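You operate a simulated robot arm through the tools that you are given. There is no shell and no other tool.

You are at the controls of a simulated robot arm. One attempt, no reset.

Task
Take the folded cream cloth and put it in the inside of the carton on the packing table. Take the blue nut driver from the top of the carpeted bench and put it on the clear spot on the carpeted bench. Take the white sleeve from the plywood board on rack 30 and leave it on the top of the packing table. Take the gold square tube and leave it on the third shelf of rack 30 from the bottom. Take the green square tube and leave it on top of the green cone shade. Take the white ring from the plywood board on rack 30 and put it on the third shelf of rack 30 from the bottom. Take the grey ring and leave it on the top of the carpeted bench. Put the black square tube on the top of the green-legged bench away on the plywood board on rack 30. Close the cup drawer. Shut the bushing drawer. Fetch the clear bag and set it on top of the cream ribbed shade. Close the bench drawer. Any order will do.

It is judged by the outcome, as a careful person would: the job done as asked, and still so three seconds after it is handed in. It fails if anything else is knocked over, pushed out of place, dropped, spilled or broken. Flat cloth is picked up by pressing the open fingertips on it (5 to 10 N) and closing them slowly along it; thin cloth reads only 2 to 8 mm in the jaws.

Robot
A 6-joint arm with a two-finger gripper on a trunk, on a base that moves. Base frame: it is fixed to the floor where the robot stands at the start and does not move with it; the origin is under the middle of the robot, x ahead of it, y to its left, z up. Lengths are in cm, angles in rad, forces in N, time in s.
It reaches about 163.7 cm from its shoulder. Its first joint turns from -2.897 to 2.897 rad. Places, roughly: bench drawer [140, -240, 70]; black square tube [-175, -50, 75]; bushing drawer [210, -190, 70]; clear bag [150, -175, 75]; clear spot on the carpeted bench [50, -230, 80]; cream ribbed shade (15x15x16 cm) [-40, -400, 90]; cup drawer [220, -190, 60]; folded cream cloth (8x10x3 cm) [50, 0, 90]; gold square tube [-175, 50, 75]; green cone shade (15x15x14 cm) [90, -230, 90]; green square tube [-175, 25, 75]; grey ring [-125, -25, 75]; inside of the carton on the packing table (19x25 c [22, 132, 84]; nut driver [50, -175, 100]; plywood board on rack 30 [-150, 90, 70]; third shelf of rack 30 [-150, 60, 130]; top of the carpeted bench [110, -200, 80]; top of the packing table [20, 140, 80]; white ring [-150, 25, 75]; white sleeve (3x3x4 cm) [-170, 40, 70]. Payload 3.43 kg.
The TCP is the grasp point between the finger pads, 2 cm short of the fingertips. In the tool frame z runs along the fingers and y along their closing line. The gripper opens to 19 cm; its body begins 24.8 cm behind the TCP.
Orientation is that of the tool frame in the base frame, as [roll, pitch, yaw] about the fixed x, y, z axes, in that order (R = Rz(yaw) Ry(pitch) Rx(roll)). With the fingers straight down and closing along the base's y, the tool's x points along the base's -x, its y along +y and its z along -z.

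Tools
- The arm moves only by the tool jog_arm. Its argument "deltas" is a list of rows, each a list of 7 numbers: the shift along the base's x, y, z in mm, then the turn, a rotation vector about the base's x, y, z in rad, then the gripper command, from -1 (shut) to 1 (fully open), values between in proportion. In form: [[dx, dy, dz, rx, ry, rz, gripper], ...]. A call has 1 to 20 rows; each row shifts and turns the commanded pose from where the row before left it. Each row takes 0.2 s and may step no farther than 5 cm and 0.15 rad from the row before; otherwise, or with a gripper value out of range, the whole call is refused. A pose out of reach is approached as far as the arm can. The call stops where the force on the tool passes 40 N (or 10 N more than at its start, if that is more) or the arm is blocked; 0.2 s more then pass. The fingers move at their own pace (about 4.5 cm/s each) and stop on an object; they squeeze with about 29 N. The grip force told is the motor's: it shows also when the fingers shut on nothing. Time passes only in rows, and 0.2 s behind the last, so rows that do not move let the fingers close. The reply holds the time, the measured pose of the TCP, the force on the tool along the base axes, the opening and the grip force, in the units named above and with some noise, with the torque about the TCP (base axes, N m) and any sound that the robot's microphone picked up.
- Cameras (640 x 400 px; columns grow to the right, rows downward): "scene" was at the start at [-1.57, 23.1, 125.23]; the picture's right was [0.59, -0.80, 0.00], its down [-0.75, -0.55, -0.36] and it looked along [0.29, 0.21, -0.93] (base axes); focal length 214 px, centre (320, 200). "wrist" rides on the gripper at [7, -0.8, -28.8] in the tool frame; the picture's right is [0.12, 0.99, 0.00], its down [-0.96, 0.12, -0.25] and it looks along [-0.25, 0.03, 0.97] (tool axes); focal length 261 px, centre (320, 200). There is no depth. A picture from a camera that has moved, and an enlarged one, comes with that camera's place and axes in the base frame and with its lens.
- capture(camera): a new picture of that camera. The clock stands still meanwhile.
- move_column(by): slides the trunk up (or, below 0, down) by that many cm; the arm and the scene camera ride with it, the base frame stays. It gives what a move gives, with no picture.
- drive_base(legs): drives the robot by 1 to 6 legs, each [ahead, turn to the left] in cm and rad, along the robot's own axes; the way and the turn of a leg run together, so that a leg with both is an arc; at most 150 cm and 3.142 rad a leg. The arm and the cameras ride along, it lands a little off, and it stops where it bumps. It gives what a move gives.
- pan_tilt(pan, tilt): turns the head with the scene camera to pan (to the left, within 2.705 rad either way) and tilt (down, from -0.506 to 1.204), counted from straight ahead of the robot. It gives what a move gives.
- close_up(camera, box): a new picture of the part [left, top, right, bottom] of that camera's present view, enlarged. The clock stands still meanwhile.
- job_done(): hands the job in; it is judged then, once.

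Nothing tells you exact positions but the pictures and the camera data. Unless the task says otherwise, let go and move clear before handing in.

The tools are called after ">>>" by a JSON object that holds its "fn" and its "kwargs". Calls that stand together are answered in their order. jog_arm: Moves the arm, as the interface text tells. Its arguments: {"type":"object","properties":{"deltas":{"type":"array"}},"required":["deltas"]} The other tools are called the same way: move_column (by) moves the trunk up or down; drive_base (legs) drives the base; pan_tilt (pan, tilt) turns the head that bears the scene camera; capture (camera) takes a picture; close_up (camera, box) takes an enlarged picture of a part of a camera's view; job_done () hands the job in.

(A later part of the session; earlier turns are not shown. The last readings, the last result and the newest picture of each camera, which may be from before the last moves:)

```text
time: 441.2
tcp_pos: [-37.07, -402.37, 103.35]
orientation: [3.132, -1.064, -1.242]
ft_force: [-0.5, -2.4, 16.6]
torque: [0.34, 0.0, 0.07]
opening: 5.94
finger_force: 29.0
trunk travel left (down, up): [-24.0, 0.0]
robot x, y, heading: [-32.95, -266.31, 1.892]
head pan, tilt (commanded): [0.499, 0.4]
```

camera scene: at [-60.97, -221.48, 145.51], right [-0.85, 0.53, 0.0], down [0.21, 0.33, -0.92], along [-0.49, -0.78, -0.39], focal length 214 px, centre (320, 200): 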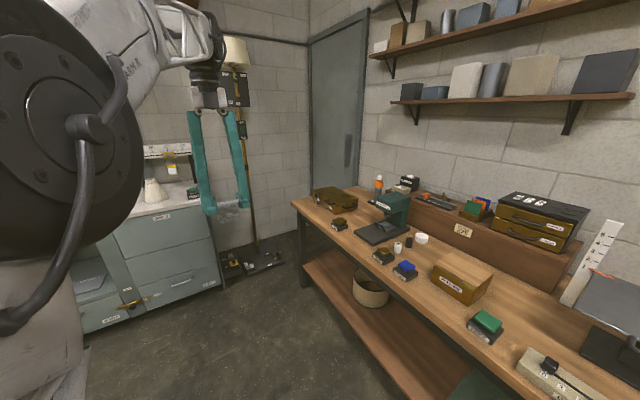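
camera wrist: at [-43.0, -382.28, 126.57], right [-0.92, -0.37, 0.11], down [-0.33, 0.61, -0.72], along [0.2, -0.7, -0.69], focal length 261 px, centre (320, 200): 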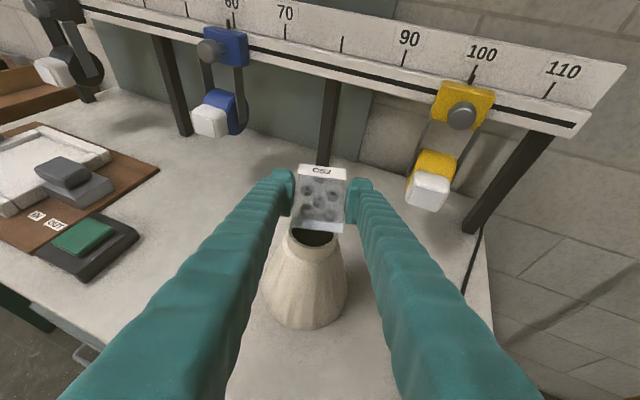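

Contact. Relax 2 mm and open slowly.

>>> {"fn": "jog_arm", "kwargs": {"deltas": [[0, 0, 2, 0, 0, 0, -0.6], [0, 0, 0, 0, 0, 0, -0.36], [0, 0, 0, 0, 0, 0, -0.32], [0, 0, 0, 0, 0, 0, -0.26], [0, 0, 0, 0, 0, 0, -0.2]]}}

>>> {"fn": "close_up", "kwargs": {"camera": "wrist", "box": [220, 130, 420, 255]}}

```text
time: 442.4
tcp_pos: [-36.94, -402.41, 103.2]
orientation: [3.135, -1.062, -1.244]
ft_force: [0.0, -0.4, -1.0]
torque: [0.01, 0.02, 0.02]
opening: 7.58
finger_force: 0.1
trunk travel left (down, up): [-24.0, 0.0]
robot x, y, heading: [-32.86, -266.08, 1.891]
head pan, tilt (commanded): [0.499, 0.4]
```

```text
3.20 times, centred on (320, 192) of wrist
camera zoom: at [-43.1, -381.71, 123.31], right [-0.92, -0.37, 0.11], down [-0.33, 0.61, -0.72], along [0.2, -0.7, -0.69], focal length 834 px, centre (320, 224)
```

zoom: 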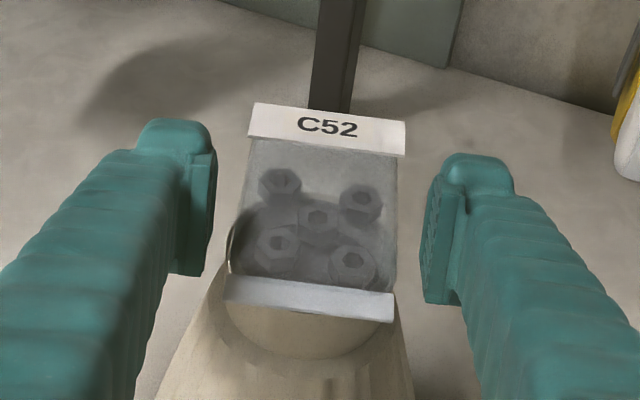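

It rests level, but the bag's weight sits about 2 cm beyond the neck's centre. To be safe I re-grip it, lift a few millimetres, and shift it 2 cm toward me.

>>> {"fn": "jog_arm", "kwargs": {"deltas": [[0, 0, 0, 0, 0, 0, -0.32], [0, 0, 0, 0, 0, 0, -0.4], [0, 0, 0, 0, 0, 0, -0.5], [0, 0, 0, 0, 0, 0, -0.6], [0, 0, 0, 0, 0, 0, -0.6]]}}

>>> {"fn": "jog_arm", "kwargs": {"deltas": [[0, 0, 5, 0, 0, 0, -0.6], [0, 0, 5, 0, 0, 0, -0.6], [-6, 20, 0, 0, 0, 0, -0.6]]}}

>>> {"fn": "close_up", "kwargs": {"camera": "wrist", "box": [220, 130, 420, 255]}}

```text
time: 443.6
tcp_pos: [-36.95, -402.45, 103.34]
orientation: [3.135, -1.061, -1.244]
ft_force: [1.1, 0.0, 0.4]
torque: [0.06, -0.07, -0.01]
opening: 5.87
finger_force: 28.9
trunk travel left (down, up): [-24.0, 0.0]
robot x, y, heading: [-32.85, -265.72, 1.893]
head pan, tilt (commanded): [0.499, 0.4]
```

```text
time: 444.4
tcp_pos: [-37.59, -400.46, 104.05]
orientation: [3.136, -1.059, -1.243]
ft_force: [-0.1, -0.6, -1.6]
torque: [-0.07, -0.04, 0.01]
opening: 5.92
finger_force: 28.9
trunk travel left (down, up): [-24.0, 0.0]
robot x, y, heading: [-33.04, -266.53, 1.892]
head pan, tilt (commanded): [0.499, 0.4]
```

```text
3.20 times, centred on (320, 192) of wrist
camera zoom: at [-43.72, -379.72, 124.23], right [-0.92, -0.37, 0.11], down [-0.33, 0.61, -0.72], along [0.2, -0.7, -0.69], focal length 834 px, centre (320, 224)
```

zoom: 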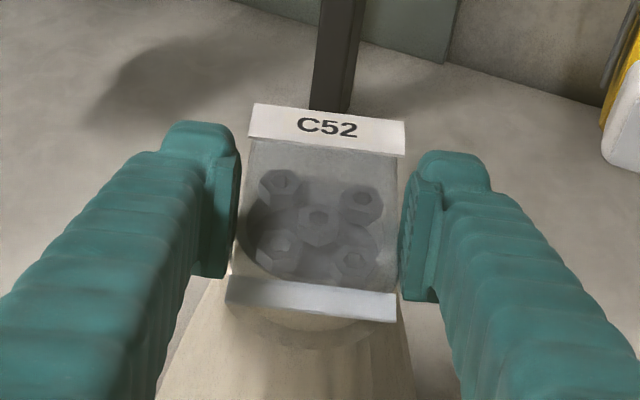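

Now the hole of the neck is centred under the nuts. Lower to contact and release.

>>> {"fn": "jog_arm", "kwargs": {"deltas": [[0, 0, -4, 0, 0, 0, -0.6], [0, 0, -3, 0, 0, 0, -0.6]]}}

>>> {"fn": "jog_arm", "kwargs": {"deltas": [[0, 0, -2, 0, 0, 0, -0.6], [0, 0, 0, 0, 0, 0, -0.6]]}}

```text
time: 445.0
tcp_pos: [-37.78, -400.45, 103.42]
orientation: [3.133, -1.058, -1.242]
ft_force: [0.3, -0.8, -0.7]
torque: [0.0, 0.04, -0.01]
opening: 5.93
finger_force: 28.7
trunk travel left (down, up): [-24.0, 0.0]
robot x, y, heading: [-32.81, -266.11, 1.896]
head pan, tilt (commanded): [0.499, 0.4]
```

```text
time: 445.6
tcp_pos: [-37.61, -400.49, 103.3]
orientation: [3.134, -1.061, -1.244]
ft_force: [0.5, -0.3, -1.6]
torque: [0.04, -0.01, -0.01]
opening: 5.9
finger_force: 29.0
trunk travel left (down, up): [-24.0, 0.0]
robot x, y, heading: [-32.94, -265.74, 1.891]
head pan, tilt (commanded): [0.499, 0.4]
```

>>> {"fn": "jog_arm", "kwargs": {"deltas": [[0, 0, -2, 0, 0, 0, -0.6], [0, 0, -1, 0, 0, 0, -0.6]]}}

```text
time: 446.2
tcp_pos: [-37.55, -400.49, 103.17]
orientation: [3.136, -1.063, -1.246]
ft_force: [-0.4, -2.1, 8.2]
torque: [-0.13, -0.07, -0.04]
opening: 5.9
finger_force: 29.0
trunk travel left (down, up): [-24.0, 0.0]
robot x, y, heading: [-33.1, -265.92, 1.897]
head pan, tilt (commanded): [0.499, 0.4]
```

>>> {"fn": "jog_arm", "kwargs": {"deltas": [[0, 0, 1, 0, 0, 0, -0.6], [0, 0, 0, 0, 0, 0, -0.36], [0, 0, 0, 0, 0, 0, -0.32], [0, 0, 0, 0, 0, 0, -0.24], [0, 0, 0, 0, 0, 0, -0.15]]}}

>>> {"fn": "close_up", "kwargs": {"camera": "wrist", "box": [220, 130, 420, 255]}}

```text
time: 447.4
tcp_pos: [-37.49, -400.59, 102.93]
orientation: [3.135, -1.059, -1.244]
ft_force: [0.6, -0.5, -0.3]
torque: [0.03, 0.0, 0.02]
opening: 8.07
finger_force: 0.1
trunk travel left (down, up): [-24.0, 0.0]
robot x, y, heading: [-33.04, -266.1, 1.89]
head pan, tilt (commanded): [0.499, 0.4]
```

```text
3.20 times, centred on (320, 192) of wrist
camera zoom: at [-43.68, -379.7, 123.22], right [-0.92, -0.37, 0.11], down [-0.33, 0.61, -0.72], along [0.2, -0.7, -0.69], focal length 834 px, centre (320, 224)
```

zoom: 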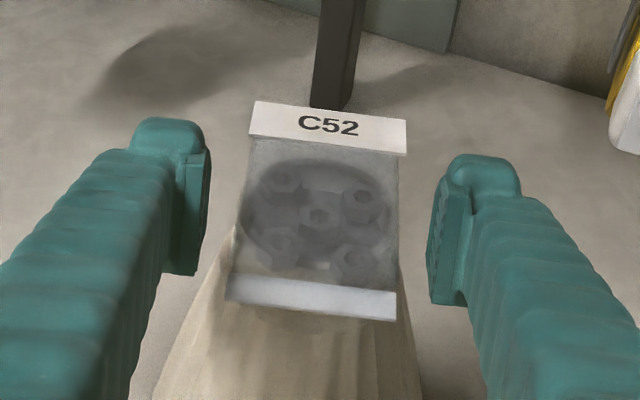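

The bag is centred on the shade. I rise straight up and withdraw.

>>> {"fn": "jog_arm", "kwargs": {"deltas": [[0, 0, 15, 0, 0, 0, -0.15], [0, 0, 40, 0, 0, 0, -0.1], [0, 0, 45, 0, 0, 0, 0], [-5, 20, 40, 0, 0, 0, 0], [-10, 35, 20, 0, 0, 0, 0]]}}

>>> {"fn": "capture", "kwargs": {"camera": "wrist"}}

```text
time: 448.6
tcp_pos: [-38.99, -395.03, 118.97]
orientation: [3.137, -1.058, -1.244]
ft_force: [0.7, -0.1, -1.1]
torque: [-0.14, -0.07, 0.02]
opening: 9.52
finger_force: 0.2
trunk travel left (down, up): [-24.0, 0.0]
robot x, y, heading: [-33.13, -266.6, 1.89]
head pan, tilt (commanded): [0.499, 0.4]
```

```text
taken
camera wrist: at [-45.19, -374.31, 139.07], right [-0.92, -0.37, 0.11], down [-0.33, 0.61, -0.72], along [0.2, -0.7, -0.69], focal length 261 px, centre (320, 200)
```

wrist: 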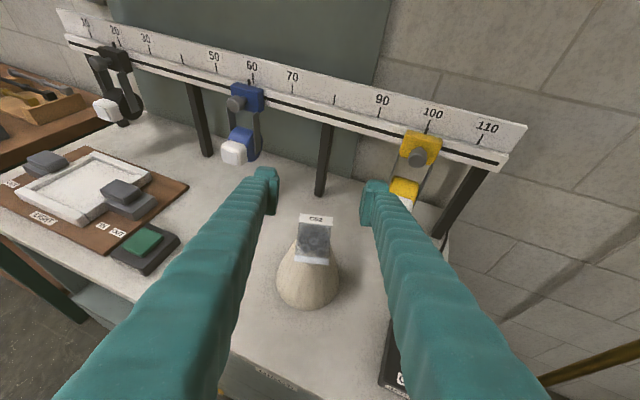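

The bag sits on the cream shade. Now I bring the arm back upright and look east along the south aisle toward the bench drawer.

>>> {"fn": "jog_arm", "kwargs": {"deltas": [[-3, 43, 0, 0.1105, 0.0365, 0, -0.5], [-3, 43, 0, 0.1105, 0.0365, 0, -1], [-3, 43, 0, 0.1105, 0.0365, 0, -1], [-3, 43, 0, 0.1105, 0.0365, 0, -1], [-3, 43, 0, 0.1105, 0.0365, 0, -1], [-3, 43, 0, 0.1105, 0.0365, 0, -1], [-3, 43, 0, 0.1105, 0.0365, 0, -1], [-3, 43, 0, 0.1105, 0.0365, 0, -1], [-3, 43, 0, 0.1105, 0.0365, 0, -1]]}}

>>> {"fn": "pan_tilt", "kwargs": {"pan": -1.8, "tilt": 0.4}}

>>> {"fn": "capture", "kwargs": {"camera": "scene"}}

>>> {"fn": "close_up", "kwargs": {"camera": "scene", "box": [160, 120, 480, 320]}}

```text
time: 450.6
tcp_pos: [-41.95, -356.21, 119.02]
orientation: [-3.141, -0.011, -1.246]
ft_force: [-0.9, 0.6, 0.4]
torque: [-0.01, -0.04, 0.01]
opening: 0.0
finger_force: 29.2
trunk travel left (down, up): [-24.0, 0.0]
robot x, y, heading: [-33.17, -266.6, 1.894]
head pan, tilt (commanded): [0.499, 0.4]
```

```text
time: 452.7
tcp_pos: [-41.86, -356.3, 119.1]
orientation: [3.141, -0.014, -1.247]
ft_force: [-0.3, 0.0, -0.2]
torque: [0.02, -0.03, 0.02]
opening: 0.0
finger_force: 28.8
trunk travel left (down, up): [-24.0, 0.0]
robot x, y, heading: [-32.96, -266.31, 1.891]
head pan, tilt (commanded): [-1.799, 0.4]
```

```text
taken
camera scene: at [-40.86, -277.38, 145.51], right [0.09, -1.0, 0.0], down [-0.39, -0.04, -0.92], along [0.92, 0.08, -0.39], focal length 214 px, centre (320, 200)
```

scene: 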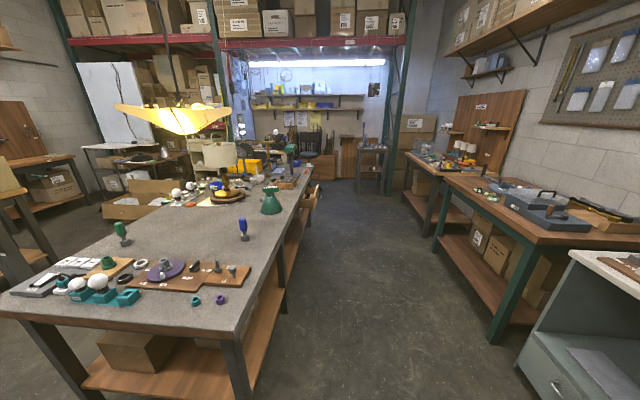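

```text
2.00 times, centred on (320, 220) of scene
camera zoom: at [-40.86, -277.38, 145.51], right [0.09, -1.0, 0.0], down [-0.39, -0.04, -0.92], along [0.92, 0.08, -0.39], focal length 429 px, centre (320, 160)
```

zoom: 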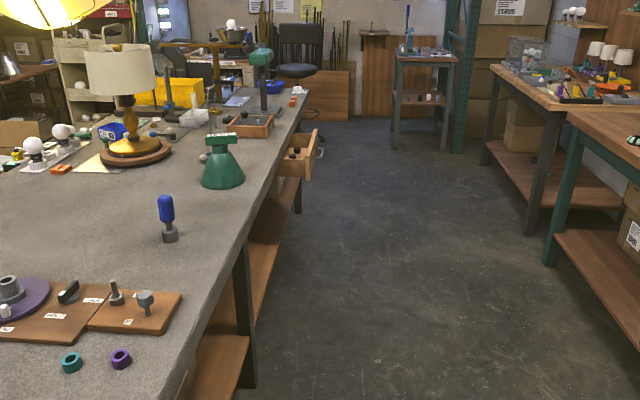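

The open wooden drawer sticks out on the bench's south side. I zoom in on it.

>>> {"fn": "close_up", "kwargs": {"camera": "scene", "box": [280, 165, 344, 205]}}

>>> {"fn": "close_up", "kwargs": {"camera": "scene", "box": [220, 140, 348, 220]}}

```text
10.00 times, centred on (312, 185) of scene
camera zoom: at [-40.86, -277.38, 145.51], right [0.09, -1.0, 0.0], down [-0.39, -0.04, -0.92], along [0.92, 0.08, -0.39], focal length 2145 px, centre (400, 350)
```

zoom: 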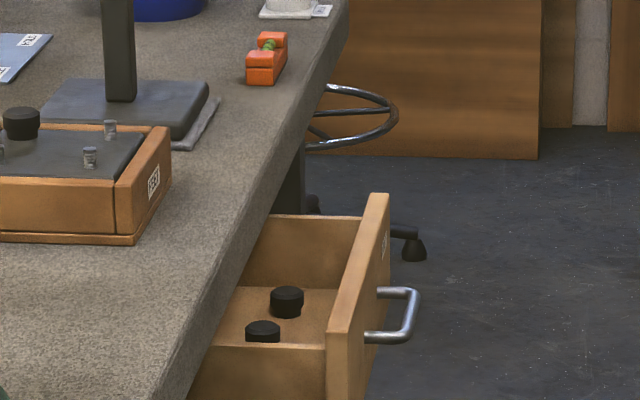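

```text
5.00 times, centred on (284, 180) of scene
camera zoom: at [-40.86, -277.38, 145.51], right [0.09, -1.0, 0.0], down [-0.39, -0.04, -0.92], along [0.92, 0.08, -0.39], focal length 1072 px, centre (500, 300)
```

zoom: 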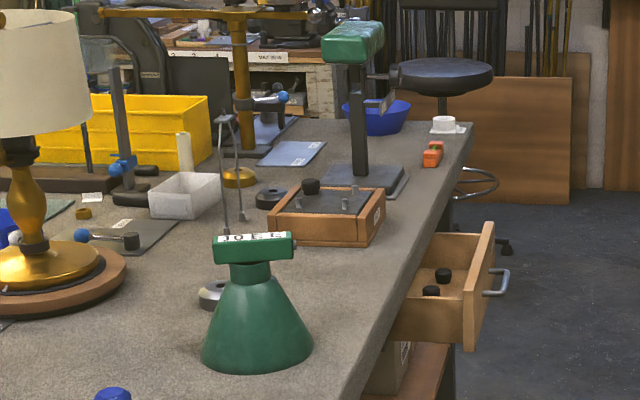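

The drawer's front board is at about y=-259, x 119-153, with a D-handle. I'll push it shut from the south aisle. First I turn and drive along the aisle with the arm tucked high.

>>> {"fn": "pan_tilt", "kwargs": {"pan": 0.3, "tilt": 0.4}}

>>> {"fn": "drive_base", "kwargs": {"legs": [[0, -1.2]]}}

>>> {"fn": "drive_base", "kwargs": {"legs": [[0, -1.22]]}}

>>> {"fn": "capture", "kwargs": {"camera": "scene"}}

```text
time: 454.7
tcp_pos: [-41.78, -356.23, 119.09]
orientation: [-3.141, -0.013, -1.248]
ft_force: [0.0, 0.3, -0.2]
torque: [0.02, -0.02, 0.01]
opening: 0.0
finger_force: 29.1
trunk travel left (down, up): [-24.0, 0.0]
robot x, y, heading: [-33.16, -266.55, 1.889]
head pan, tilt (commanded): [0.3, 0.4]
```

```text
time: 458.2
tcp_pos: [-120.12, -290.91, 119.03]
orientation: [-3.14, -0.015, -2.444]
ft_force: [0.8, -0.6, -0.1]
torque: [0.0, -0.02, 0.01]
opening: 0.0
finger_force: 29.3
trunk travel left (down, up): [-24.0, 0.0]
robot x, y, heading: [-32.97, -266.39, 0.697]
head pan, tilt (commanded): [0.3, 0.4]
```

```text
time: 461.8
tcp_pos: [-86.44, -192.99, 119.07]
orientation: [-3.141, -0.014, 2.623]
ft_force: [-0.6, -0.1, -0.3]
torque: [0.0, -0.05, 0.0]
opening: 0.03
finger_force: 28.7
trunk travel left (down, up): [-24.0, 0.0]
robot x, y, heading: [-33.15, -266.24, -0.525]
head pan, tilt (commanded): [0.3, 0.4]
```

```text
taken
camera scene: at [-19.36, -248.05, 145.51], right [-0.22, -0.98, 0.0], down [-0.38, 0.09, -0.92], along [0.9, -0.2, -0.39], focal length 214 px, centre (320, 200)
```

scene: 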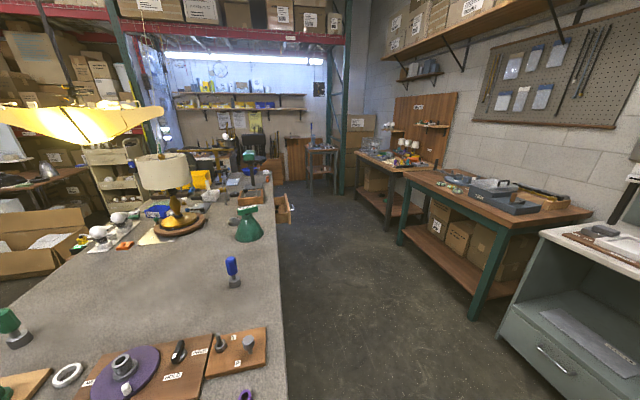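

>>> {"fn": "drive_base", "kwargs": {"legs": [[70, 0]]}}

>>> {"fn": "drive_base", "kwargs": {"legs": [[75, 0]]}}

>>> {"fn": "capture", "kwargs": {"camera": "scene"}}

>>> {"fn": "capture", "kwargs": {"camera": "wrist"}}

```text
time: 465.7
tcp_pos: [-25.17, -228.22, 119.06]
orientation: [-3.141, -0.015, 2.619]
ft_force: [0.9, 0.8, 0.7]
torque: [0.03, 0.01, 0.04]
opening: 0.0
finger_force: 28.7
trunk travel left (down, up): [-24.0, 0.0]
robot x, y, heading: [28.11, -301.53, -0.527]
head pan, tilt (commanded): [0.3, 0.4]
```

```text
time: 469.8
tcp_pos: [40.76, -265.8, 118.98]
orientation: [-3.141, -0.015, 2.611]
ft_force: [0.2, 0.3, -0.6]
torque: [0.02, -0.01, 0.01]
opening: 0.01
finger_force: 29.0
trunk travel left (down, up): [-24.0, 0.0]
robot x, y, heading: [93.67, -339.49, -0.53]
head pan, tilt (commanded): [0.3, 0.4]
```

```text
taken
camera scene: at [107.11, -321.49, 145.51], right [-0.23, -0.97, 0.0], down [-0.38, 0.09, -0.92], along [0.9, -0.21, -0.39], focal length 214 px, centre (320, 200)
```

scene: 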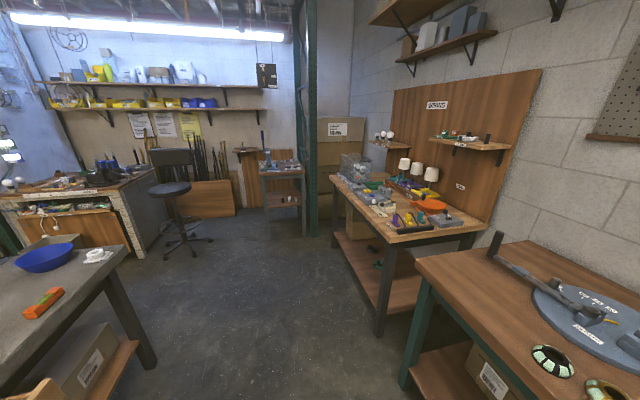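

```text
taken
camera wrist: at [34.35, -263.22, 147.87], right [0.4, 0.92, 0.0], down [0.89, -0.39, 0.23], along [0.21, -0.09, -0.97], focal length 261 px, centre (320, 200)
```

wrist: 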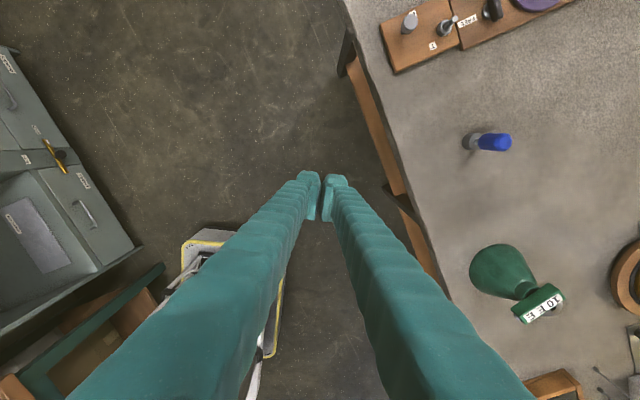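

I turn to face south so the arm is over the drawer side, then check the view.

>>> {"fn": "drive_base", "kwargs": {"legs": [[0, -1.04]]}}

>>> {"fn": "capture", "kwargs": {"camera": "wrist"}}

>>> {"fn": "pan_tilt", "kwargs": {"pan": 2.2, "tilt": 0.6}}

>>> {"fn": "capture", "kwargs": {"camera": "scene"}}

```text
time: 472.9
tcp_pos: [130.23, -256.62, 119.06]
orientation: [3.14, -0.013, 1.572]
ft_force: [0.0, -1.1, -0.2]
torque: [0.01, -0.01, 0.01]
opening: 0.02
finger_force: 29.2
trunk travel left (down, up): [-24.0, 0.0]
robot x, y, heading: [92.94, -339.32, -1.573]
head pan, tilt (commanded): [0.3, 0.4]
```

```text
taken
camera wrist: at [129.26, -250.26, 147.88], right [0.99, 0.12, 0.0], down [0.12, -0.97, 0.23], along [0.03, -0.23, -0.97], focal length 261 px, centre (320, 200)
```

wrist: 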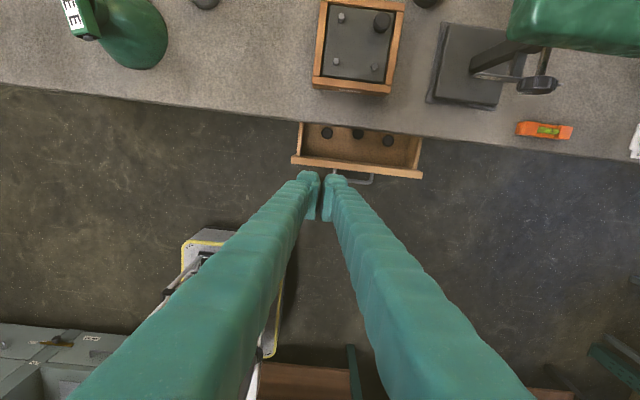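

```text
time: 474.8
tcp_pos: [130.35, -256.85, 118.95]
orientation: [-3.14, -0.013, 1.57]
ft_force: [0.2, 0.5, -0.3]
torque: [0.03, -0.01, 0.0]
opening: 0.0
finger_force: 28.6
trunk travel left (down, up): [-24.0, 0.0]
robot x, y, heading: [93.14, -339.63, -1.572]
head pan, tilt (commanded): [2.201, 0.6]
```

```text
taken
camera scene: at [120.24, -328.41, 143.68], right [0.59, -0.81, 0.0], down [-0.46, -0.33, -0.82], along [0.67, 0.48, -0.57], focal length 214 px, centre (320, 200)
```

scene: 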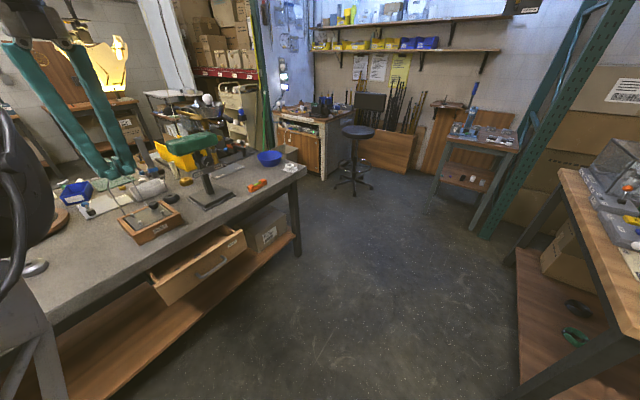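

The drawer front is at y≈-258, x 123-158, the handle bar at ≈(141,-262.5,72). I turn slightly right to line the closed fingers up south of the handle.

>>> {"fn": "pan_tilt", "kwargs": {"pan": 0.4, "tilt": 0.5}}

>>> {"fn": "drive_base", "kwargs": {"legs": [[0, -0.15]]}}

>>> {"fn": "jog_arm", "kwargs": {"deltas": [[-3, -30, 0, 0, 0, 0, -1], [-3, -25, -20, 0, 0, 0, -1], [0, 0, -48, 0, 0, 0, -1], [0, 0, -48, 0, 0, 0, -1], [0, 0, -48, 0, 0, 0, -1], [0, 0, -48, 0, 0, 0, -1]]}}

>>> {"fn": "capture", "kwargs": {"camera": "wrist"}}

```text
time: 476.6
tcp_pos: [130.24, -256.88, 119.14]
orientation: [3.14, -0.014, 1.569]
ft_force: [0.0, -0.1, 0.3]
torque: [0.0, -0.01, 0.03]
opening: 0.0
finger_force: 29.1
trunk travel left (down, up): [-24.0, 0.0]
robot x, y, heading: [93.13, -339.43, -1.574]
head pan, tilt (commanded): [0.4, 0.499]
```

```text
time: 477.6
tcp_pos: [142.12, -263.15, 119.04]
orientation: [3.141, -0.015, 1.421]
ft_force: [-0.8, -0.2, 0.6]
torque: [0.0, 0.0, -0.03]
opening: 0.01
finger_force: 29.1
trunk travel left (down, up): [-24.0, 0.0]
robot x, y, heading: [93.15, -339.55, -1.724]
head pan, tilt (commanded): [0.4, 0.499]
```

```text
time: 479.1
tcp_pos: [141.61, -268.68, 97.87]
orientation: [3.14, -0.015, 1.42]
ft_force: [-0.8, -0.7, 0.5]
torque: [0.05, -0.07, -0.02]
opening: 0.0
finger_force: 28.5
trunk travel left (down, up): [-24.0, 0.0]
robot x, y, heading: [93.36, -340.04, -1.721]
head pan, tilt (commanded): [0.4, 0.499]
```

```text
taken
camera wrist: at [141.62, -262.12, 126.66], right [1.0, -0.03, 0.0], down [-0.03, -0.97, 0.23], along [-0.01, -0.23, -0.97], focal length 261 px, centre (320, 200)
```

wrist: 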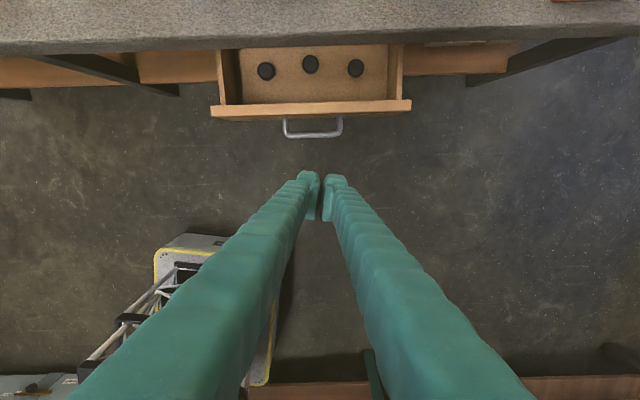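

Good alignment. Lower to handle height and push gently north.

>>> {"fn": "jog_arm", "kwargs": {"deltas": [[0, 0, -48, 0, 0, 0, -1], [0, 0, -48, 0, 0, 0, -1], [0, 0, -48, 0, 0, 0, -1], [0, 0, -48, 0, 0, 0, -1], [0, 0, -48, 0, 0, 0, -1], [0, 0, -8, 0, 0, 0, -1]]}}

>>> {"fn": "capture", "kwargs": {"camera": "wrist"}}

```text
time: 480.4
tcp_pos: [141.41, -268.76, 73.06]
orientation: [-3.141, -0.013, 1.42]
ft_force: [0.7, -0.5, 0.3]
torque: [0.02, 0.01, 0.01]
opening: 0.0
finger_force: 28.8
trunk travel left (down, up): [-24.0, 0.0]
robot x, y, heading: [93.07, -339.34, -1.723]
head pan, tilt (commanded): [0.4, 0.499]
```

```text
taken
camera wrist: at [141.47, -262.2, 101.86], right [1.0, -0.03, 0.0], down [-0.03, -0.97, 0.23], along [-0.01, -0.23, -0.97], focal length 261 px, centre (320, 200)
```

wrist: 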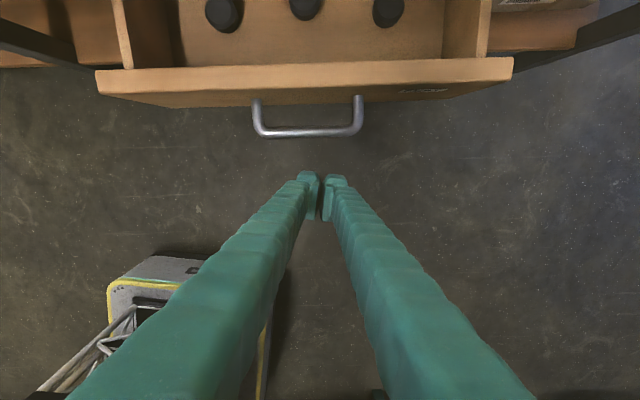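

>>> {"fn": "jog_arm", "kwargs": {"deltas": [[0, 15, 0, 0, 0, 0, -1], [0, 15, 0, 0, 0, 0, -1], [0, 10, 0, 0, 0, 0, -1], [0, 10, 0, 0, 0, 0, -1]]}}

>>> {"fn": "capture", "kwargs": {"camera": "wrist"}}

```text
time: 481.4
tcp_pos: [141.47, -263.8, 73.09]
orientation: [3.142, -0.015, 1.421]
ft_force: [0.4, -0.5, 0.3]
torque: [0.06, -0.02, -0.02]
opening: 0.0
finger_force: 29.2
trunk travel left (down, up): [-24.0, 0.0]
robot x, y, heading: [93.4, -339.73, -1.726]
head pan, tilt (commanded): [0.4, 0.499]
```

```text
taken
camera wrist: at [141.53, -257.14, 101.84], right [1.0, -0.03, 0.0], down [-0.03, -0.97, 0.23], along [-0.01, -0.23, -0.97], focal length 261 px, centre (320, 200)
```

wrist: 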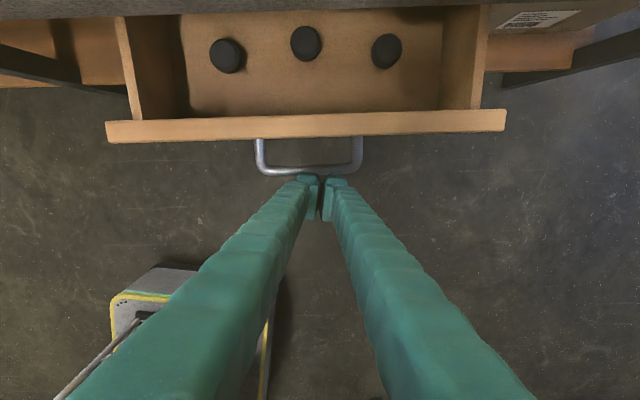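

>>> {"fn": "jog_arm", "kwargs": {"deltas": [[0, 10, 0, 0, 0, 0, -1], [0, 10, 0, 0, 0, 0, -1], [0, 10, 0, 0, 0, 0, -1], [0, 10, 0, 0, 0, 0, -1], [0, 10, 0, 0, 0, 0, -1], [0, 10, 0, 0, 0, 0, -1]]}}

>>> {"fn": "capture", "kwargs": {"camera": "wrist"}}

```text
time: 482.9
tcp_pos: [141.57, -257.66, 73.08]
orientation: [-3.141, -0.015, 1.42]
ft_force: [-0.5, 1.2, 0.6]
torque: [-0.01, 0.01, -0.02]
opening: 0.0
finger_force: 28.9
trunk travel left (down, up): [-24.0, 0.0]
robot x, y, heading: [93.1, -339.47, -1.717]
head pan, tilt (commanded): [0.4, 0.499]
```

```text
taken
camera wrist: at [141.56, -251.12, 101.87], right [1.0, -0.03, 0.0], down [-0.03, -0.97, 0.23], along [-0.01, -0.23, -0.97], focal length 261 px, centre (320, 200)
```

wrist: 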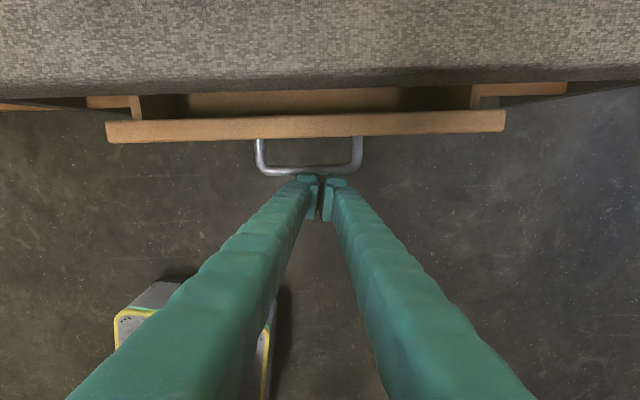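

The drawer is sliding in. Continue until it stops.

>>> {"fn": "jog_arm", "kwargs": {"deltas": [[0, 10, 0, 0, 0, 0, -1], [0, 10, 0, 0, 0, 0, -1], [0, 8, 0, 0, 0, 0, -1], [0, 8, 0, 0, 0, 0, -1], [0, 6, 0, 0, 0, 0, -1], [0, 6, 0, 0, 0, 0, -1]]}}

>>> {"fn": "capture", "kwargs": {"camera": "wrist"}}

```text
time: 484.2
tcp_pos: [141.55, -253.02, 73.2]
orientation: [3.141, -0.014, 1.419]
ft_force: [-0.1, 0.6, 0.7]
torque: [0.03, 0.02, -0.04]
opening: 0.0
finger_force: 28.9
trunk travel left (down, up): [-24.0, 0.0]
robot x, y, heading: [93.45, -339.13, -1.725]
head pan, tilt (commanded): [0.4, 0.499]
```

```text
taken
camera wrist: at [141.53, -246.35, 101.91], right [1.0, -0.03, 0.0], down [-0.03, -0.97, 0.23], along [-0.01, -0.23, -0.97], focal length 261 px, centre (320, 200)
```

wrist: 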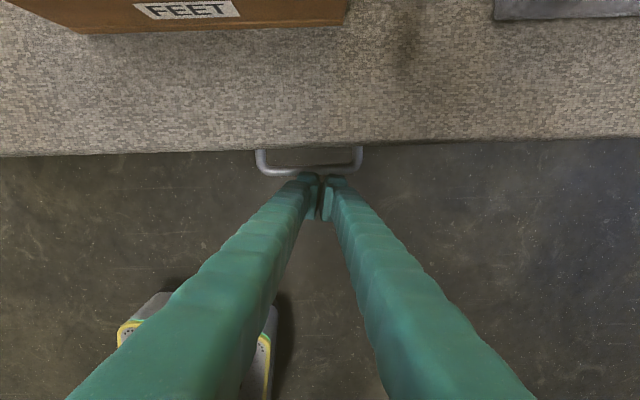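

Still moving freely; push on until it meets its stop.

>>> {"fn": "jog_arm", "kwargs": {"deltas": [[0, 6, 0, 0, 0, 0, -1], [0, 6, 0, 0, 0, 0, -1], [0, 6, 0, 0, 0, 0, -1], [0, 6, 0, 0, 0, 0, -1]]}}

```text
time: 485.2
tcp_pos: [141.54, -250.57, 72.99]
orientation: [3.141, -0.013, 1.421]
ft_force: [-2.6, -9.6, 1.3]
torque: [-0.06, 0.08, 0.12]
opening: 0.0
finger_force: 29.0
trunk travel left (down, up): [-24.0, 0.0]
robot x, y, heading: [93.37, -339.65, -1.722]
head pan, tilt (commanded): [0.4, 0.499]
```

>>> {"fn": "jog_arm", "kwargs": {"deltas": [[0, 3, 0, 0, 0, 0, -1], [0, 3, 0, 0, 0, 0, -1]]}}

>>> {"fn": "capture", "kwargs": {"camera": "wrist"}}

```text
time: 485.8
tcp_pos: [141.63, -250.69, 72.97]
orientation: [-3.14, -0.006, 1.421]
ft_force: [-2.8, -10.1, 3.9]
torque: [0.05, 0.11, 0.14]
opening: 0.0
finger_force: 28.6
trunk travel left (down, up): [-24.0, 0.0]
robot x, y, heading: [93.27, -339.1, -1.722]
head pan, tilt (commanded): [0.4, 0.499]
stopped in row 2: the force on the tool passed its limit at 44 N (the readings are from after the stop); the commanded pose is now the measured one
```

```text
taken
camera wrist: at [141.69, -243.83, 101.78], right [1.0, -0.03, 0.0], down [-0.03, -0.97, 0.24], along [-0.01, -0.24, -0.97], focal length 261 px, centre (320, 200)
```

wrist: 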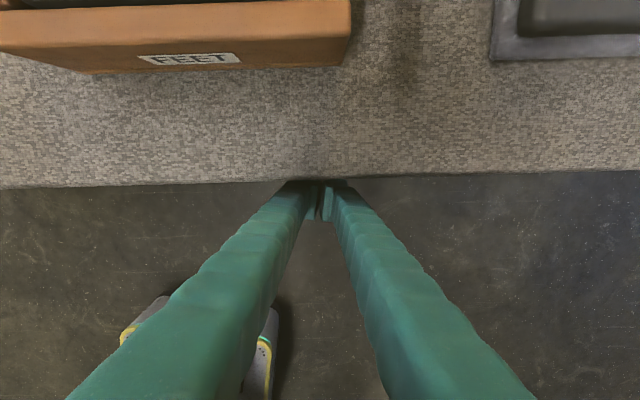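

The fingers have met the bench-top edge, so I can't tell if the drawer is fully home. I back off and look at it with the scene camera.

>>> {"fn": "jog_arm", "kwargs": {"deltas": [[0, -25, 0, 0, 0, 0, -1], [0, -40, 0, 0, 0, 0, -1]]}}

>>> {"fn": "pan_tilt", "kwargs": {"pan": 2.3, "tilt": 0.8}}

>>> {"fn": "capture", "kwargs": {"camera": "scene"}}

>>> {"fn": "capture", "kwargs": {"camera": "wrist"}}

```text
time: 486.4
tcp_pos: [141.44, -257.0, 72.93]
orientation: [-3.139, -0.006, 1.42]
ft_force: [0.1, 0.2, -0.6]
torque: [-0.07, -0.05, 0.0]
opening: 0.0
finger_force: 29.0
trunk travel left (down, up): [-24.0, 0.0]
robot x, y, heading: [93.13, -339.31, -1.729]
head pan, tilt (commanded): [0.4, 0.499]
```

```text
time: 488.2
tcp_pos: [141.46, -257.21, 73.01]
orientation: [-3.139, -0.01, 1.421]
ft_force: [-0.8, 0.7, -0.4]
torque: [-0.02, -0.02, -0.01]
opening: 0.0
finger_force: 28.9
trunk travel left (down, up): [-24.0, 0.0]
robot x, y, heading: [93.41, -339.5, -1.724]
head pan, tilt (commanded): [2.3, 0.799]
```

```text
taken
camera scene: at [120.51, -332.3, 142.0], right [0.54, -0.84, 0.0], down [-0.6, -0.39, -0.7], along [0.58, 0.38, -0.72], focal length 214 px, centre (320, 200)
```

scene: 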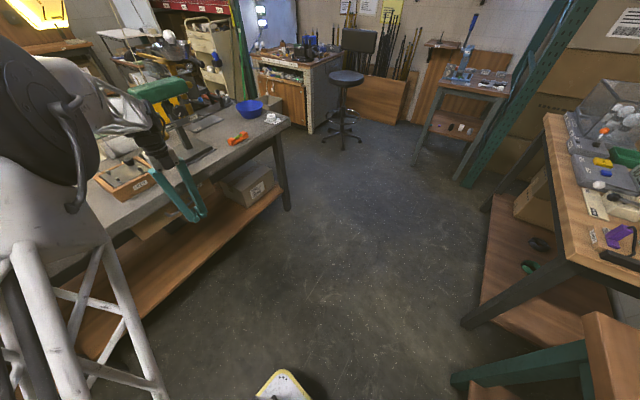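

```text
taken
camera wrist: at [141.67, -250.31, 101.81], right [1.0, -0.03, 0.0], down [-0.03, -0.97, 0.24], along [-0.01, -0.24, -0.97], focal length 261 px, centre (320, 200)
```

wrist: 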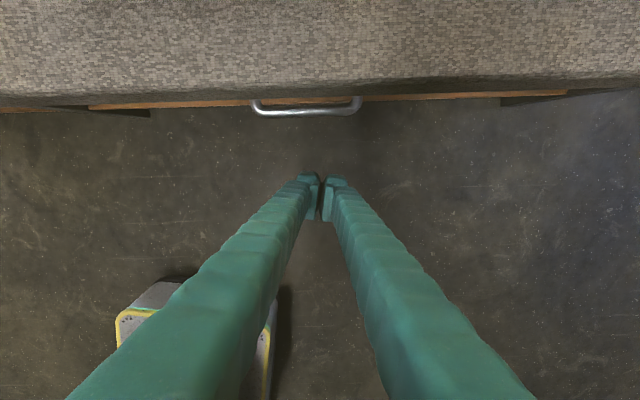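

>>> {"fn": "close_up", "kwargs": {"camera": "scene", "box": [90, 150, 290, 275]}}

>>> {"fn": "close_up", "kwargs": {"camera": "wrist", "box": [220, 70, 400, 182]}}

```text
3.20 times, centred on (190, 212) of scene
camera zoom: at [120.51, -332.3, 142.0], right [0.54, -0.84, 0.0], down [-0.6, -0.39, -0.7], along [0.58, 0.38, -0.72], focal length 686 px, centre (736, 160)
```

zoom: 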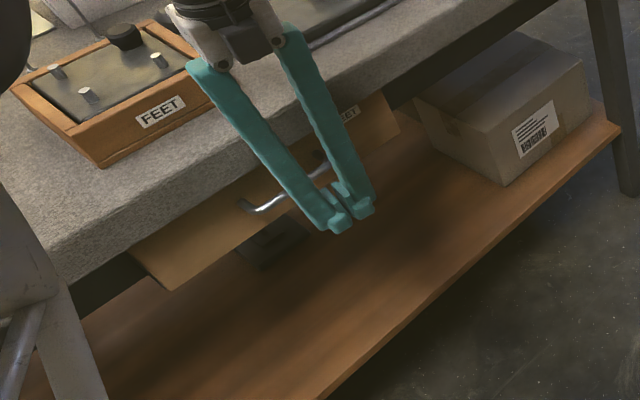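

```text
3.56 times, centred on (310, 126) of wrist
camera zoom: at [141.67, -250.31, 101.81], right [1.0, -0.03, 0.0], down [-0.03, -0.97, 0.24], along [-0.01, -0.24, -0.97], focal length 927 px, centre (356, 463)
```

zoom: 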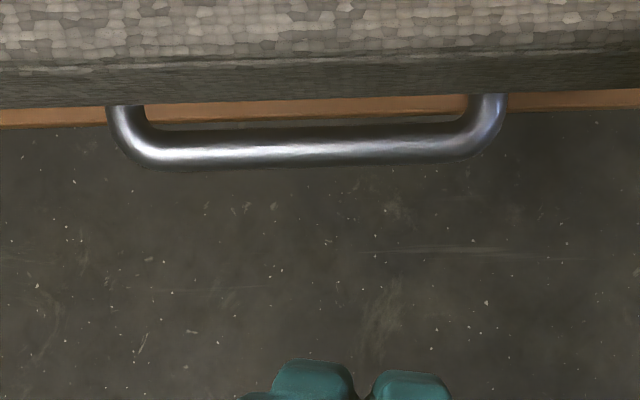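

I can't be sure from this view. I'll tilt the tool ~35° so the fingertips can reach under the bench edge and push the handle to its stop.

>>> {"fn": "pan_tilt", "kwargs": {"pan": 0.4, "tilt": 0.5}}

>>> {"fn": "jog_arm", "kwargs": {"deltas": [[0, 0, 0, 0.148, -0.0229, 0, -1], [0, 0, 0, 0.148, -0.0229, 0, -1], [0, 0, 0, 0.148, -0.0229, 0, -1], [0, 0, 0, 0.148, -0.0229, 0, -1]]}}

>>> {"fn": "jog_arm", "kwargs": {"deltas": [[0, 15, 0, 0, 0, 0, -1], [0, 15, 0, 0, 0, 0, -1], [0, 10, 0, 0, 0, 0, -1], [0, 10, 0, 0, 0, 0, -1]]}}

>>> {"fn": "capture", "kwargs": {"camera": "wrist"}}

```text
time: 490.1
tcp_pos: [141.53, -257.14, 73.04]
orientation: [-3.14, -0.01, 1.422]
ft_force: [-0.3, 0.5, 0.9]
torque: [0.02, 0.0, 0.01]
opening: 0.0
finger_force: 29.1
trunk travel left (down, up): [-24.0, 0.0]
robot x, y, heading: [93.13, -339.27, -1.725]
head pan, tilt (commanded): [0.4, 0.499]
```

```text
time: 491.1
tcp_pos: [141.61, -257.39, 72.76]
orientation: [3.127, -0.599, 1.44]
ft_force: [-0.9, 2.9, 1.5]
torque: [-0.53, 0.0, -0.11]
opening: 0.01
finger_force: 29.4
trunk travel left (down, up): [-24.0, 0.0]
robot x, y, heading: [93.24, -339.43, -1.726]
head pan, tilt (commanded): [0.4, 0.499]
```

```text
time: 492.1
tcp_pos: [141.64, -251.99, 73.02]
orientation: [-3.14, -0.607, 1.421]
ft_force: [0.5, -0.2, 0.2]
torque: [0.0, -0.02, 0.01]
opening: 0.0
finger_force: 29.5
trunk travel left (down, up): [-24.0, 0.0]
robot x, y, heading: [93.3, -339.78, -1.725]
head pan, tilt (commanded): [0.4, 0.499]
```

```text
taken
camera wrist: at [139.01, -262.5, 100.56], right [1.0, -0.05, 0.07], down [-0.03, -0.94, -0.35], along [0.08, 0.34, -0.94], focal length 261 px, centre (320, 200)
```

wrist: 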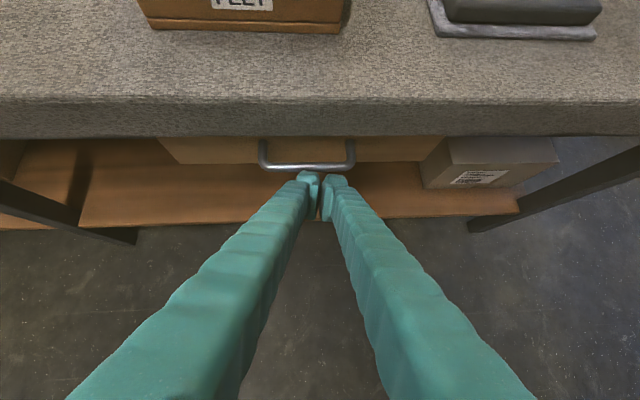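

Now push gently with the fingertips under the edge.

>>> {"fn": "jog_arm", "kwargs": {"deltas": [[0, 8, 0, 0, 0, 0, -1], [0, 8, 0, 0, 0, 0, -1], [0, 6, 0, 0, 0, 0, -1], [0, 6, 0, 0, 0, 0, -1]]}}

>>> {"fn": "capture", "kwargs": {"camera": "wrist"}}

```text
time: 492.9
tcp_pos: [141.67, -250.44, 73.12]
orientation: [3.141, -0.609, 1.419]
ft_force: [-4.7, -10.0, 11.2]
torque: [0.19, 0.09, 0.25]
opening: 0.02
finger_force: 28.9
trunk travel left (down, up): [-24.0, 0.0]
robot x, y, heading: [93.1, -339.65, -1.722]
head pan, tilt (commanded): [0.4, 0.499]
stopped in row 3: the force on the tool passed its limit at 46 N (the readings are from after the stop); the commanded pose is now the measured one
```

```text
taken
camera wrist: at [139.21, -260.82, 100.75], right [1.0, -0.05, 0.07], down [-0.03, -0.94, -0.35], along [0.08, 0.34, -0.94], focal length 261 px, centre (320, 200)
```

wrist: 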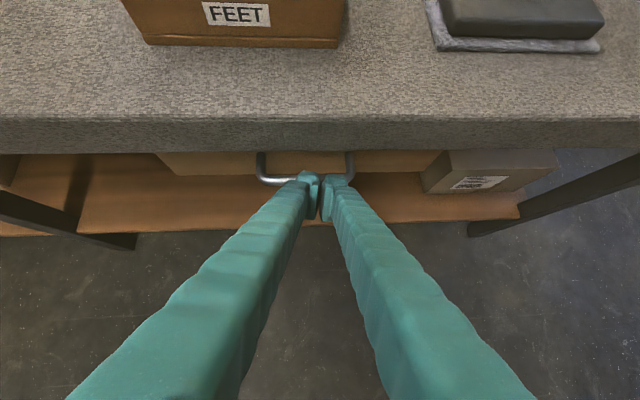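

The drawer won't go further at 46 N — it is home. I back off, bring the tool upright and raise it, then look for the bushing and cup drawers.

>>> {"fn": "jog_arm", "kwargs": {"deltas": [[0, -30, 0, 0, 0, 0, -1], [0, -40, 0, 0, 0, 0, -1], [0, -10, 20, -0.148, 0.0229, 0, -1], [0, 0, 40, -0.148, 0.0229, 0, -1], [0, 0, 40, -0.148, 0.0229, 0, -1], [0, 0, 40, -0.148, 0.0229, 0, -1], [0, 0, 48, 0, 0, 0, -1], [0, 0, 48, 0, 0, 0, -1], [0, 0, 48, 0, 0, 0, -1], [0, 0, 48, 0, 0, 0, -1], [0, 0, 48, 0, 0, 0, -1], [0, 0, 48, 0, 0, 0, -1]]}}

>>> {"fn": "pan_tilt", "kwargs": {"pan": 2.0, "tilt": 0.5}}

>>> {"fn": "capture", "kwargs": {"camera": "scene"}}

>>> {"fn": "close_up", "kwargs": {"camera": "scene", "box": [0, 60, 320, 260]}}

>>> {"fn": "capture", "kwargs": {"camera": "wrist"}}

```text
time: 495.5
tcp_pos: [141.58, -258.49, 116.05]
orientation: [3.138, -0.014, 1.419]
ft_force: [-0.5, -1.0, 2.6]
torque: [0.37, -0.24, -0.01]
opening: 0.0
finger_force: 28.1
trunk travel left (down, up): [-24.0, 0.0]
robot x, y, heading: [93.31, -339.8, -1.726]
head pan, tilt (commanded): [0.4, 0.499]
```

```text
time: 497.2
tcp_pos: [141.56, -258.34, 115.66]
orientation: [3.14, -0.013, 1.419]
ft_force: [0.2, 0.0, 0.6]
torque: [0.0, 0.0, -0.02]
opening: 0.0
finger_force: 28.9
trunk travel left (down, up): [-24.0, 0.0]
robot x, y, heading: [93.4, -339.37, -1.727]
head pan, tilt (commanded): [2.0, 0.499]
```

```text
taken
camera scene: at [122.51, -334.32, 144.59], right [0.27, -0.96, 0.0], down [-0.46, -0.13, -0.88], along [0.85, 0.24, -0.48], focal length 214 px, centre (320, 200)
```

scene: 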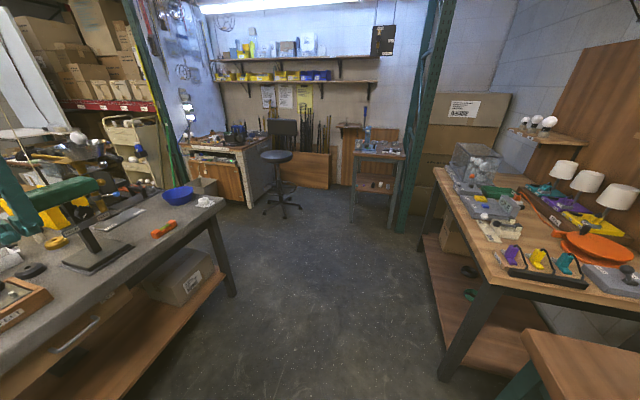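

```text
2.00 times, centred on (160, 160) of scene
camera zoom: at [122.51, -334.32, 144.59], right [0.27, -0.96, 0.0], down [-0.46, -0.13, -0.88], along [0.85, 0.24, -0.48], focal length 429 px, centre (640, 280)
```

zoom: 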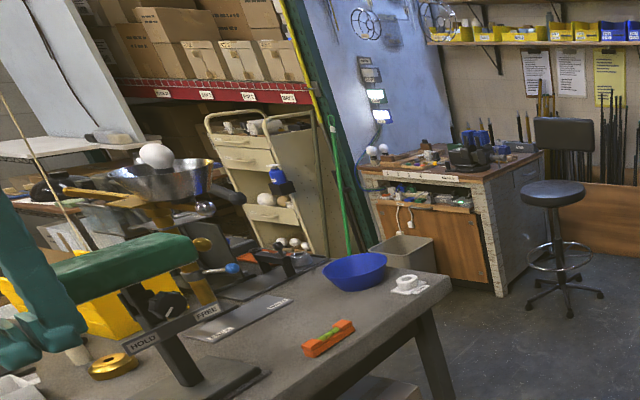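

```text
taken
camera wrist: at [141.66, -251.68, 144.44], right [1.0, -0.03, 0.0], down [-0.03, -0.97, 0.24], along [-0.01, -0.24, -0.97], focal length 261 px, centre (320, 200)
```

wrist: 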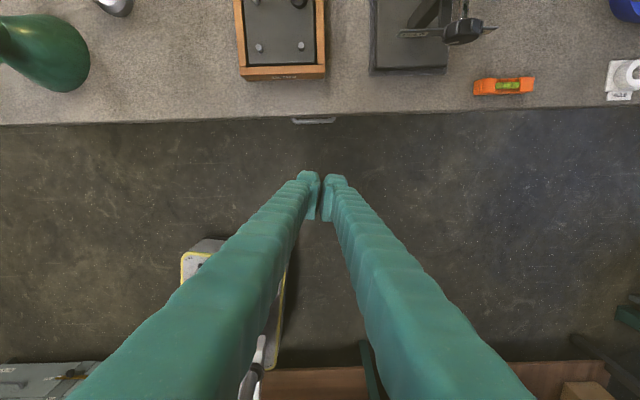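

The bench drawer is flush now. The bushing and cup drawers should be at the bench's east end; I drive east along the aisle to look at that side.

>>> {"fn": "pan_tilt", "kwargs": {"pan": 0.5, "tilt": 0.4}}

>>> {"fn": "drive_base", "kwargs": {"legs": [[0, 1.82]]}}

>>> {"fn": "drive_base", "kwargs": {"legs": [[130, 0]]}}

>>> {"fn": "pan_tilt", "kwargs": {"pan": 1.6, "tilt": 0.4}}

>>> {"fn": "capture", "kwargs": {"camera": "scene"}}

```text
time: 498.8
tcp_pos: [141.62, -258.31, 115.6]
orientation: [-3.141, -0.012, 1.42]
ft_force: [-0.3, -0.3, -0.3]
torque: [0.0, 0.01, 0.0]
opening: 0.0
finger_force: 29.1
trunk travel left (down, up): [-24.0, 0.0]
robot x, y, heading: [93.37, -339.76, -1.727]
head pan, tilt (commanded): [0.499, 0.4]
```

```text
time: 503.8
tcp_pos: [2.74, -312.24, 115.64]
orientation: [3.14, -0.011, -3.05]
ft_force: [0.5, 0.6, -0.4]
torque: [0.01, 0.01, -0.02]
opening: 0.02
finger_force: 28.9
trunk travel left (down, up): [-24.0, 0.0]
robot x, y, heading: [93.01, -339.61, 0.084]
head pan, tilt (commanded): [0.499, 0.4]
```

```text
time: 510.3
tcp_pos: [132.41, -300.66, 115.62]
orientation: [3.139, -0.013, -3.049]
ft_force: [-0.5, 0.2, -0.9]
torque: [0.03, -0.01, 0.01]
opening: 0.0
finger_force: 28.8
trunk travel left (down, up): [-24.0, 0.0]
robot x, y, heading: [222.98, -327.93, 0.085]
head pan, tilt (commanded): [0.499, 0.4]
```

```text
time: 511.6
tcp_pos: [132.43, -300.66, 115.69]
orientation: [3.139, -0.012, -3.05]
ft_force: [-0.2, 0.3, -0.1]
torque: [-0.03, 0.01, 0.03]
opening: 0.0
finger_force: 29.1
trunk travel left (down, up): [-24.0, 0.0]
robot x, y, heading: [222.93, -328.52, 0.086]
head pan, tilt (commanded): [1.6, 0.4]
```

```text
taken
camera scene: at [214.03, -299.68, 145.51], right [0.99, 0.12, 0.0], down [0.05, -0.39, -0.92], along [-0.11, 0.91, -0.39], focal length 214 px, centre (320, 200)
```

scene: 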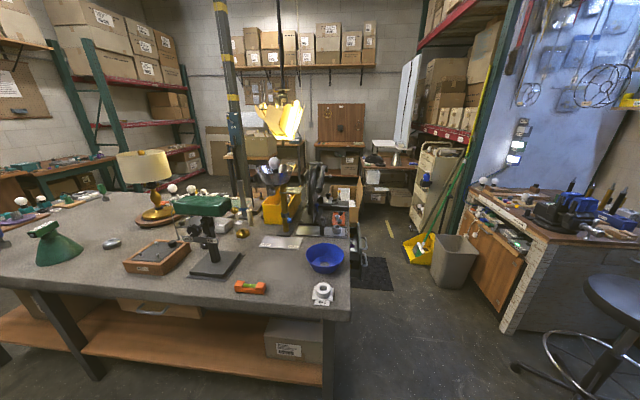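

>>> {"fn": "close_up", "kwargs": {"camera": "scene", "box": [250, 150, 410, 250]}}

>>> {"fn": "close_up", "kwargs": {"camera": "scene", "box": [300, 180, 396, 240]}}

```text
4.00 times, centred on (330, 200) of scene
camera zoom: at [214.03, -299.68, 145.51], right [0.99, 0.12, 0.0], down [0.05, -0.39, -0.92], along [-0.11, 0.91, -0.39], focal length 858 px, centre (280, 200)
```

zoom: 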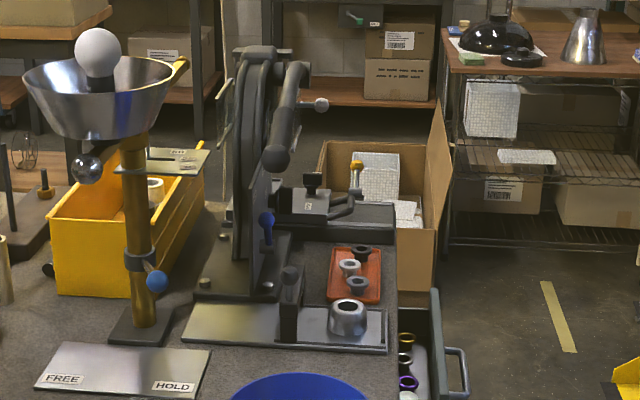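

```text
6.67 times, centred on (348, 210) of scene
camera zoom: at [214.03, -299.68, 145.51], right [0.99, 0.12, 0.0], down [0.05, -0.39, -0.92], along [-0.11, 0.91, -0.39], focal length 1430 px, centre (133, 133)
```

zoom: 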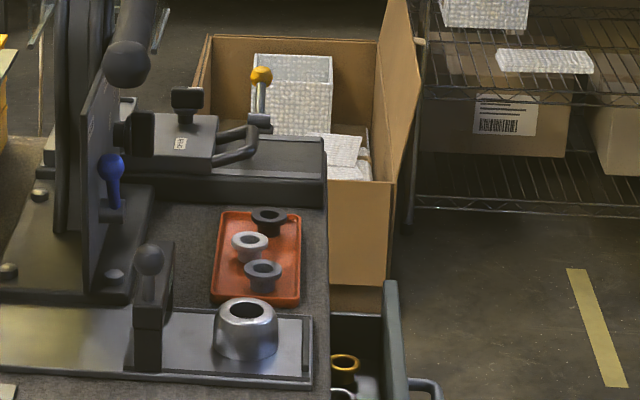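

The drawers are at the bench's east end, opening toward +x, with bushings inside. I zoom further down.

>>> {"fn": "close_up", "kwargs": {"camera": "scene", "box": [310, 210, 438, 290]}}

>>> {"fn": "close_up", "kwargs": {"camera": "scene", "box": [300, 230, 428, 310]}}

```text
5.00 times, centred on (374, 250) of scene
camera zoom: at [214.03, -299.68, 145.51], right [0.99, 0.12, 0.0], down [0.05, -0.39, -0.92], along [-0.11, 0.91, -0.39], focal length 1072 px, centre (50, -50)
```

zoom: 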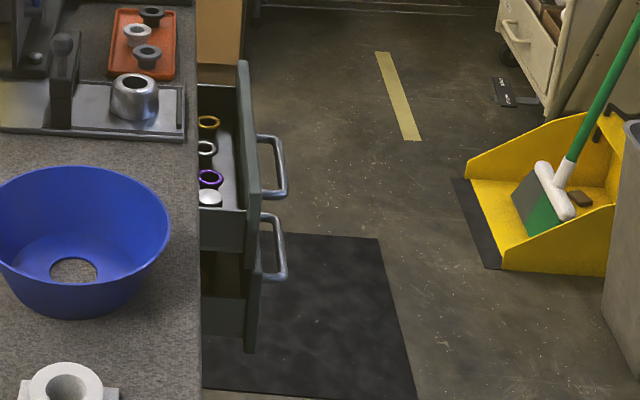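

```text
5.00 times, centred on (364, 270) of scene
camera zoom: at [214.03, -299.68, 145.51], right [0.99, 0.12, 0.0], down [0.05, -0.39, -0.92], along [-0.11, 0.91, -0.39], focal length 1072 px, centre (100, -150)
```

zoom: 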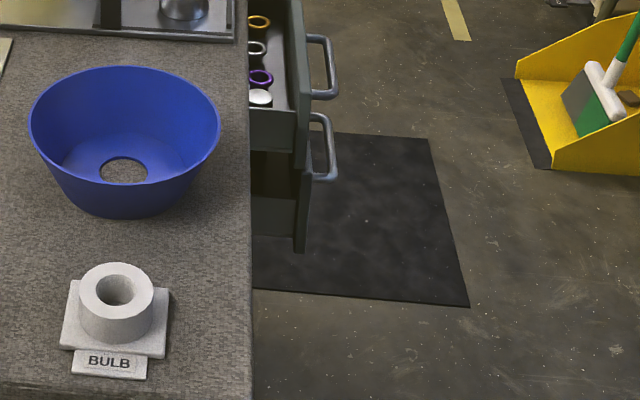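

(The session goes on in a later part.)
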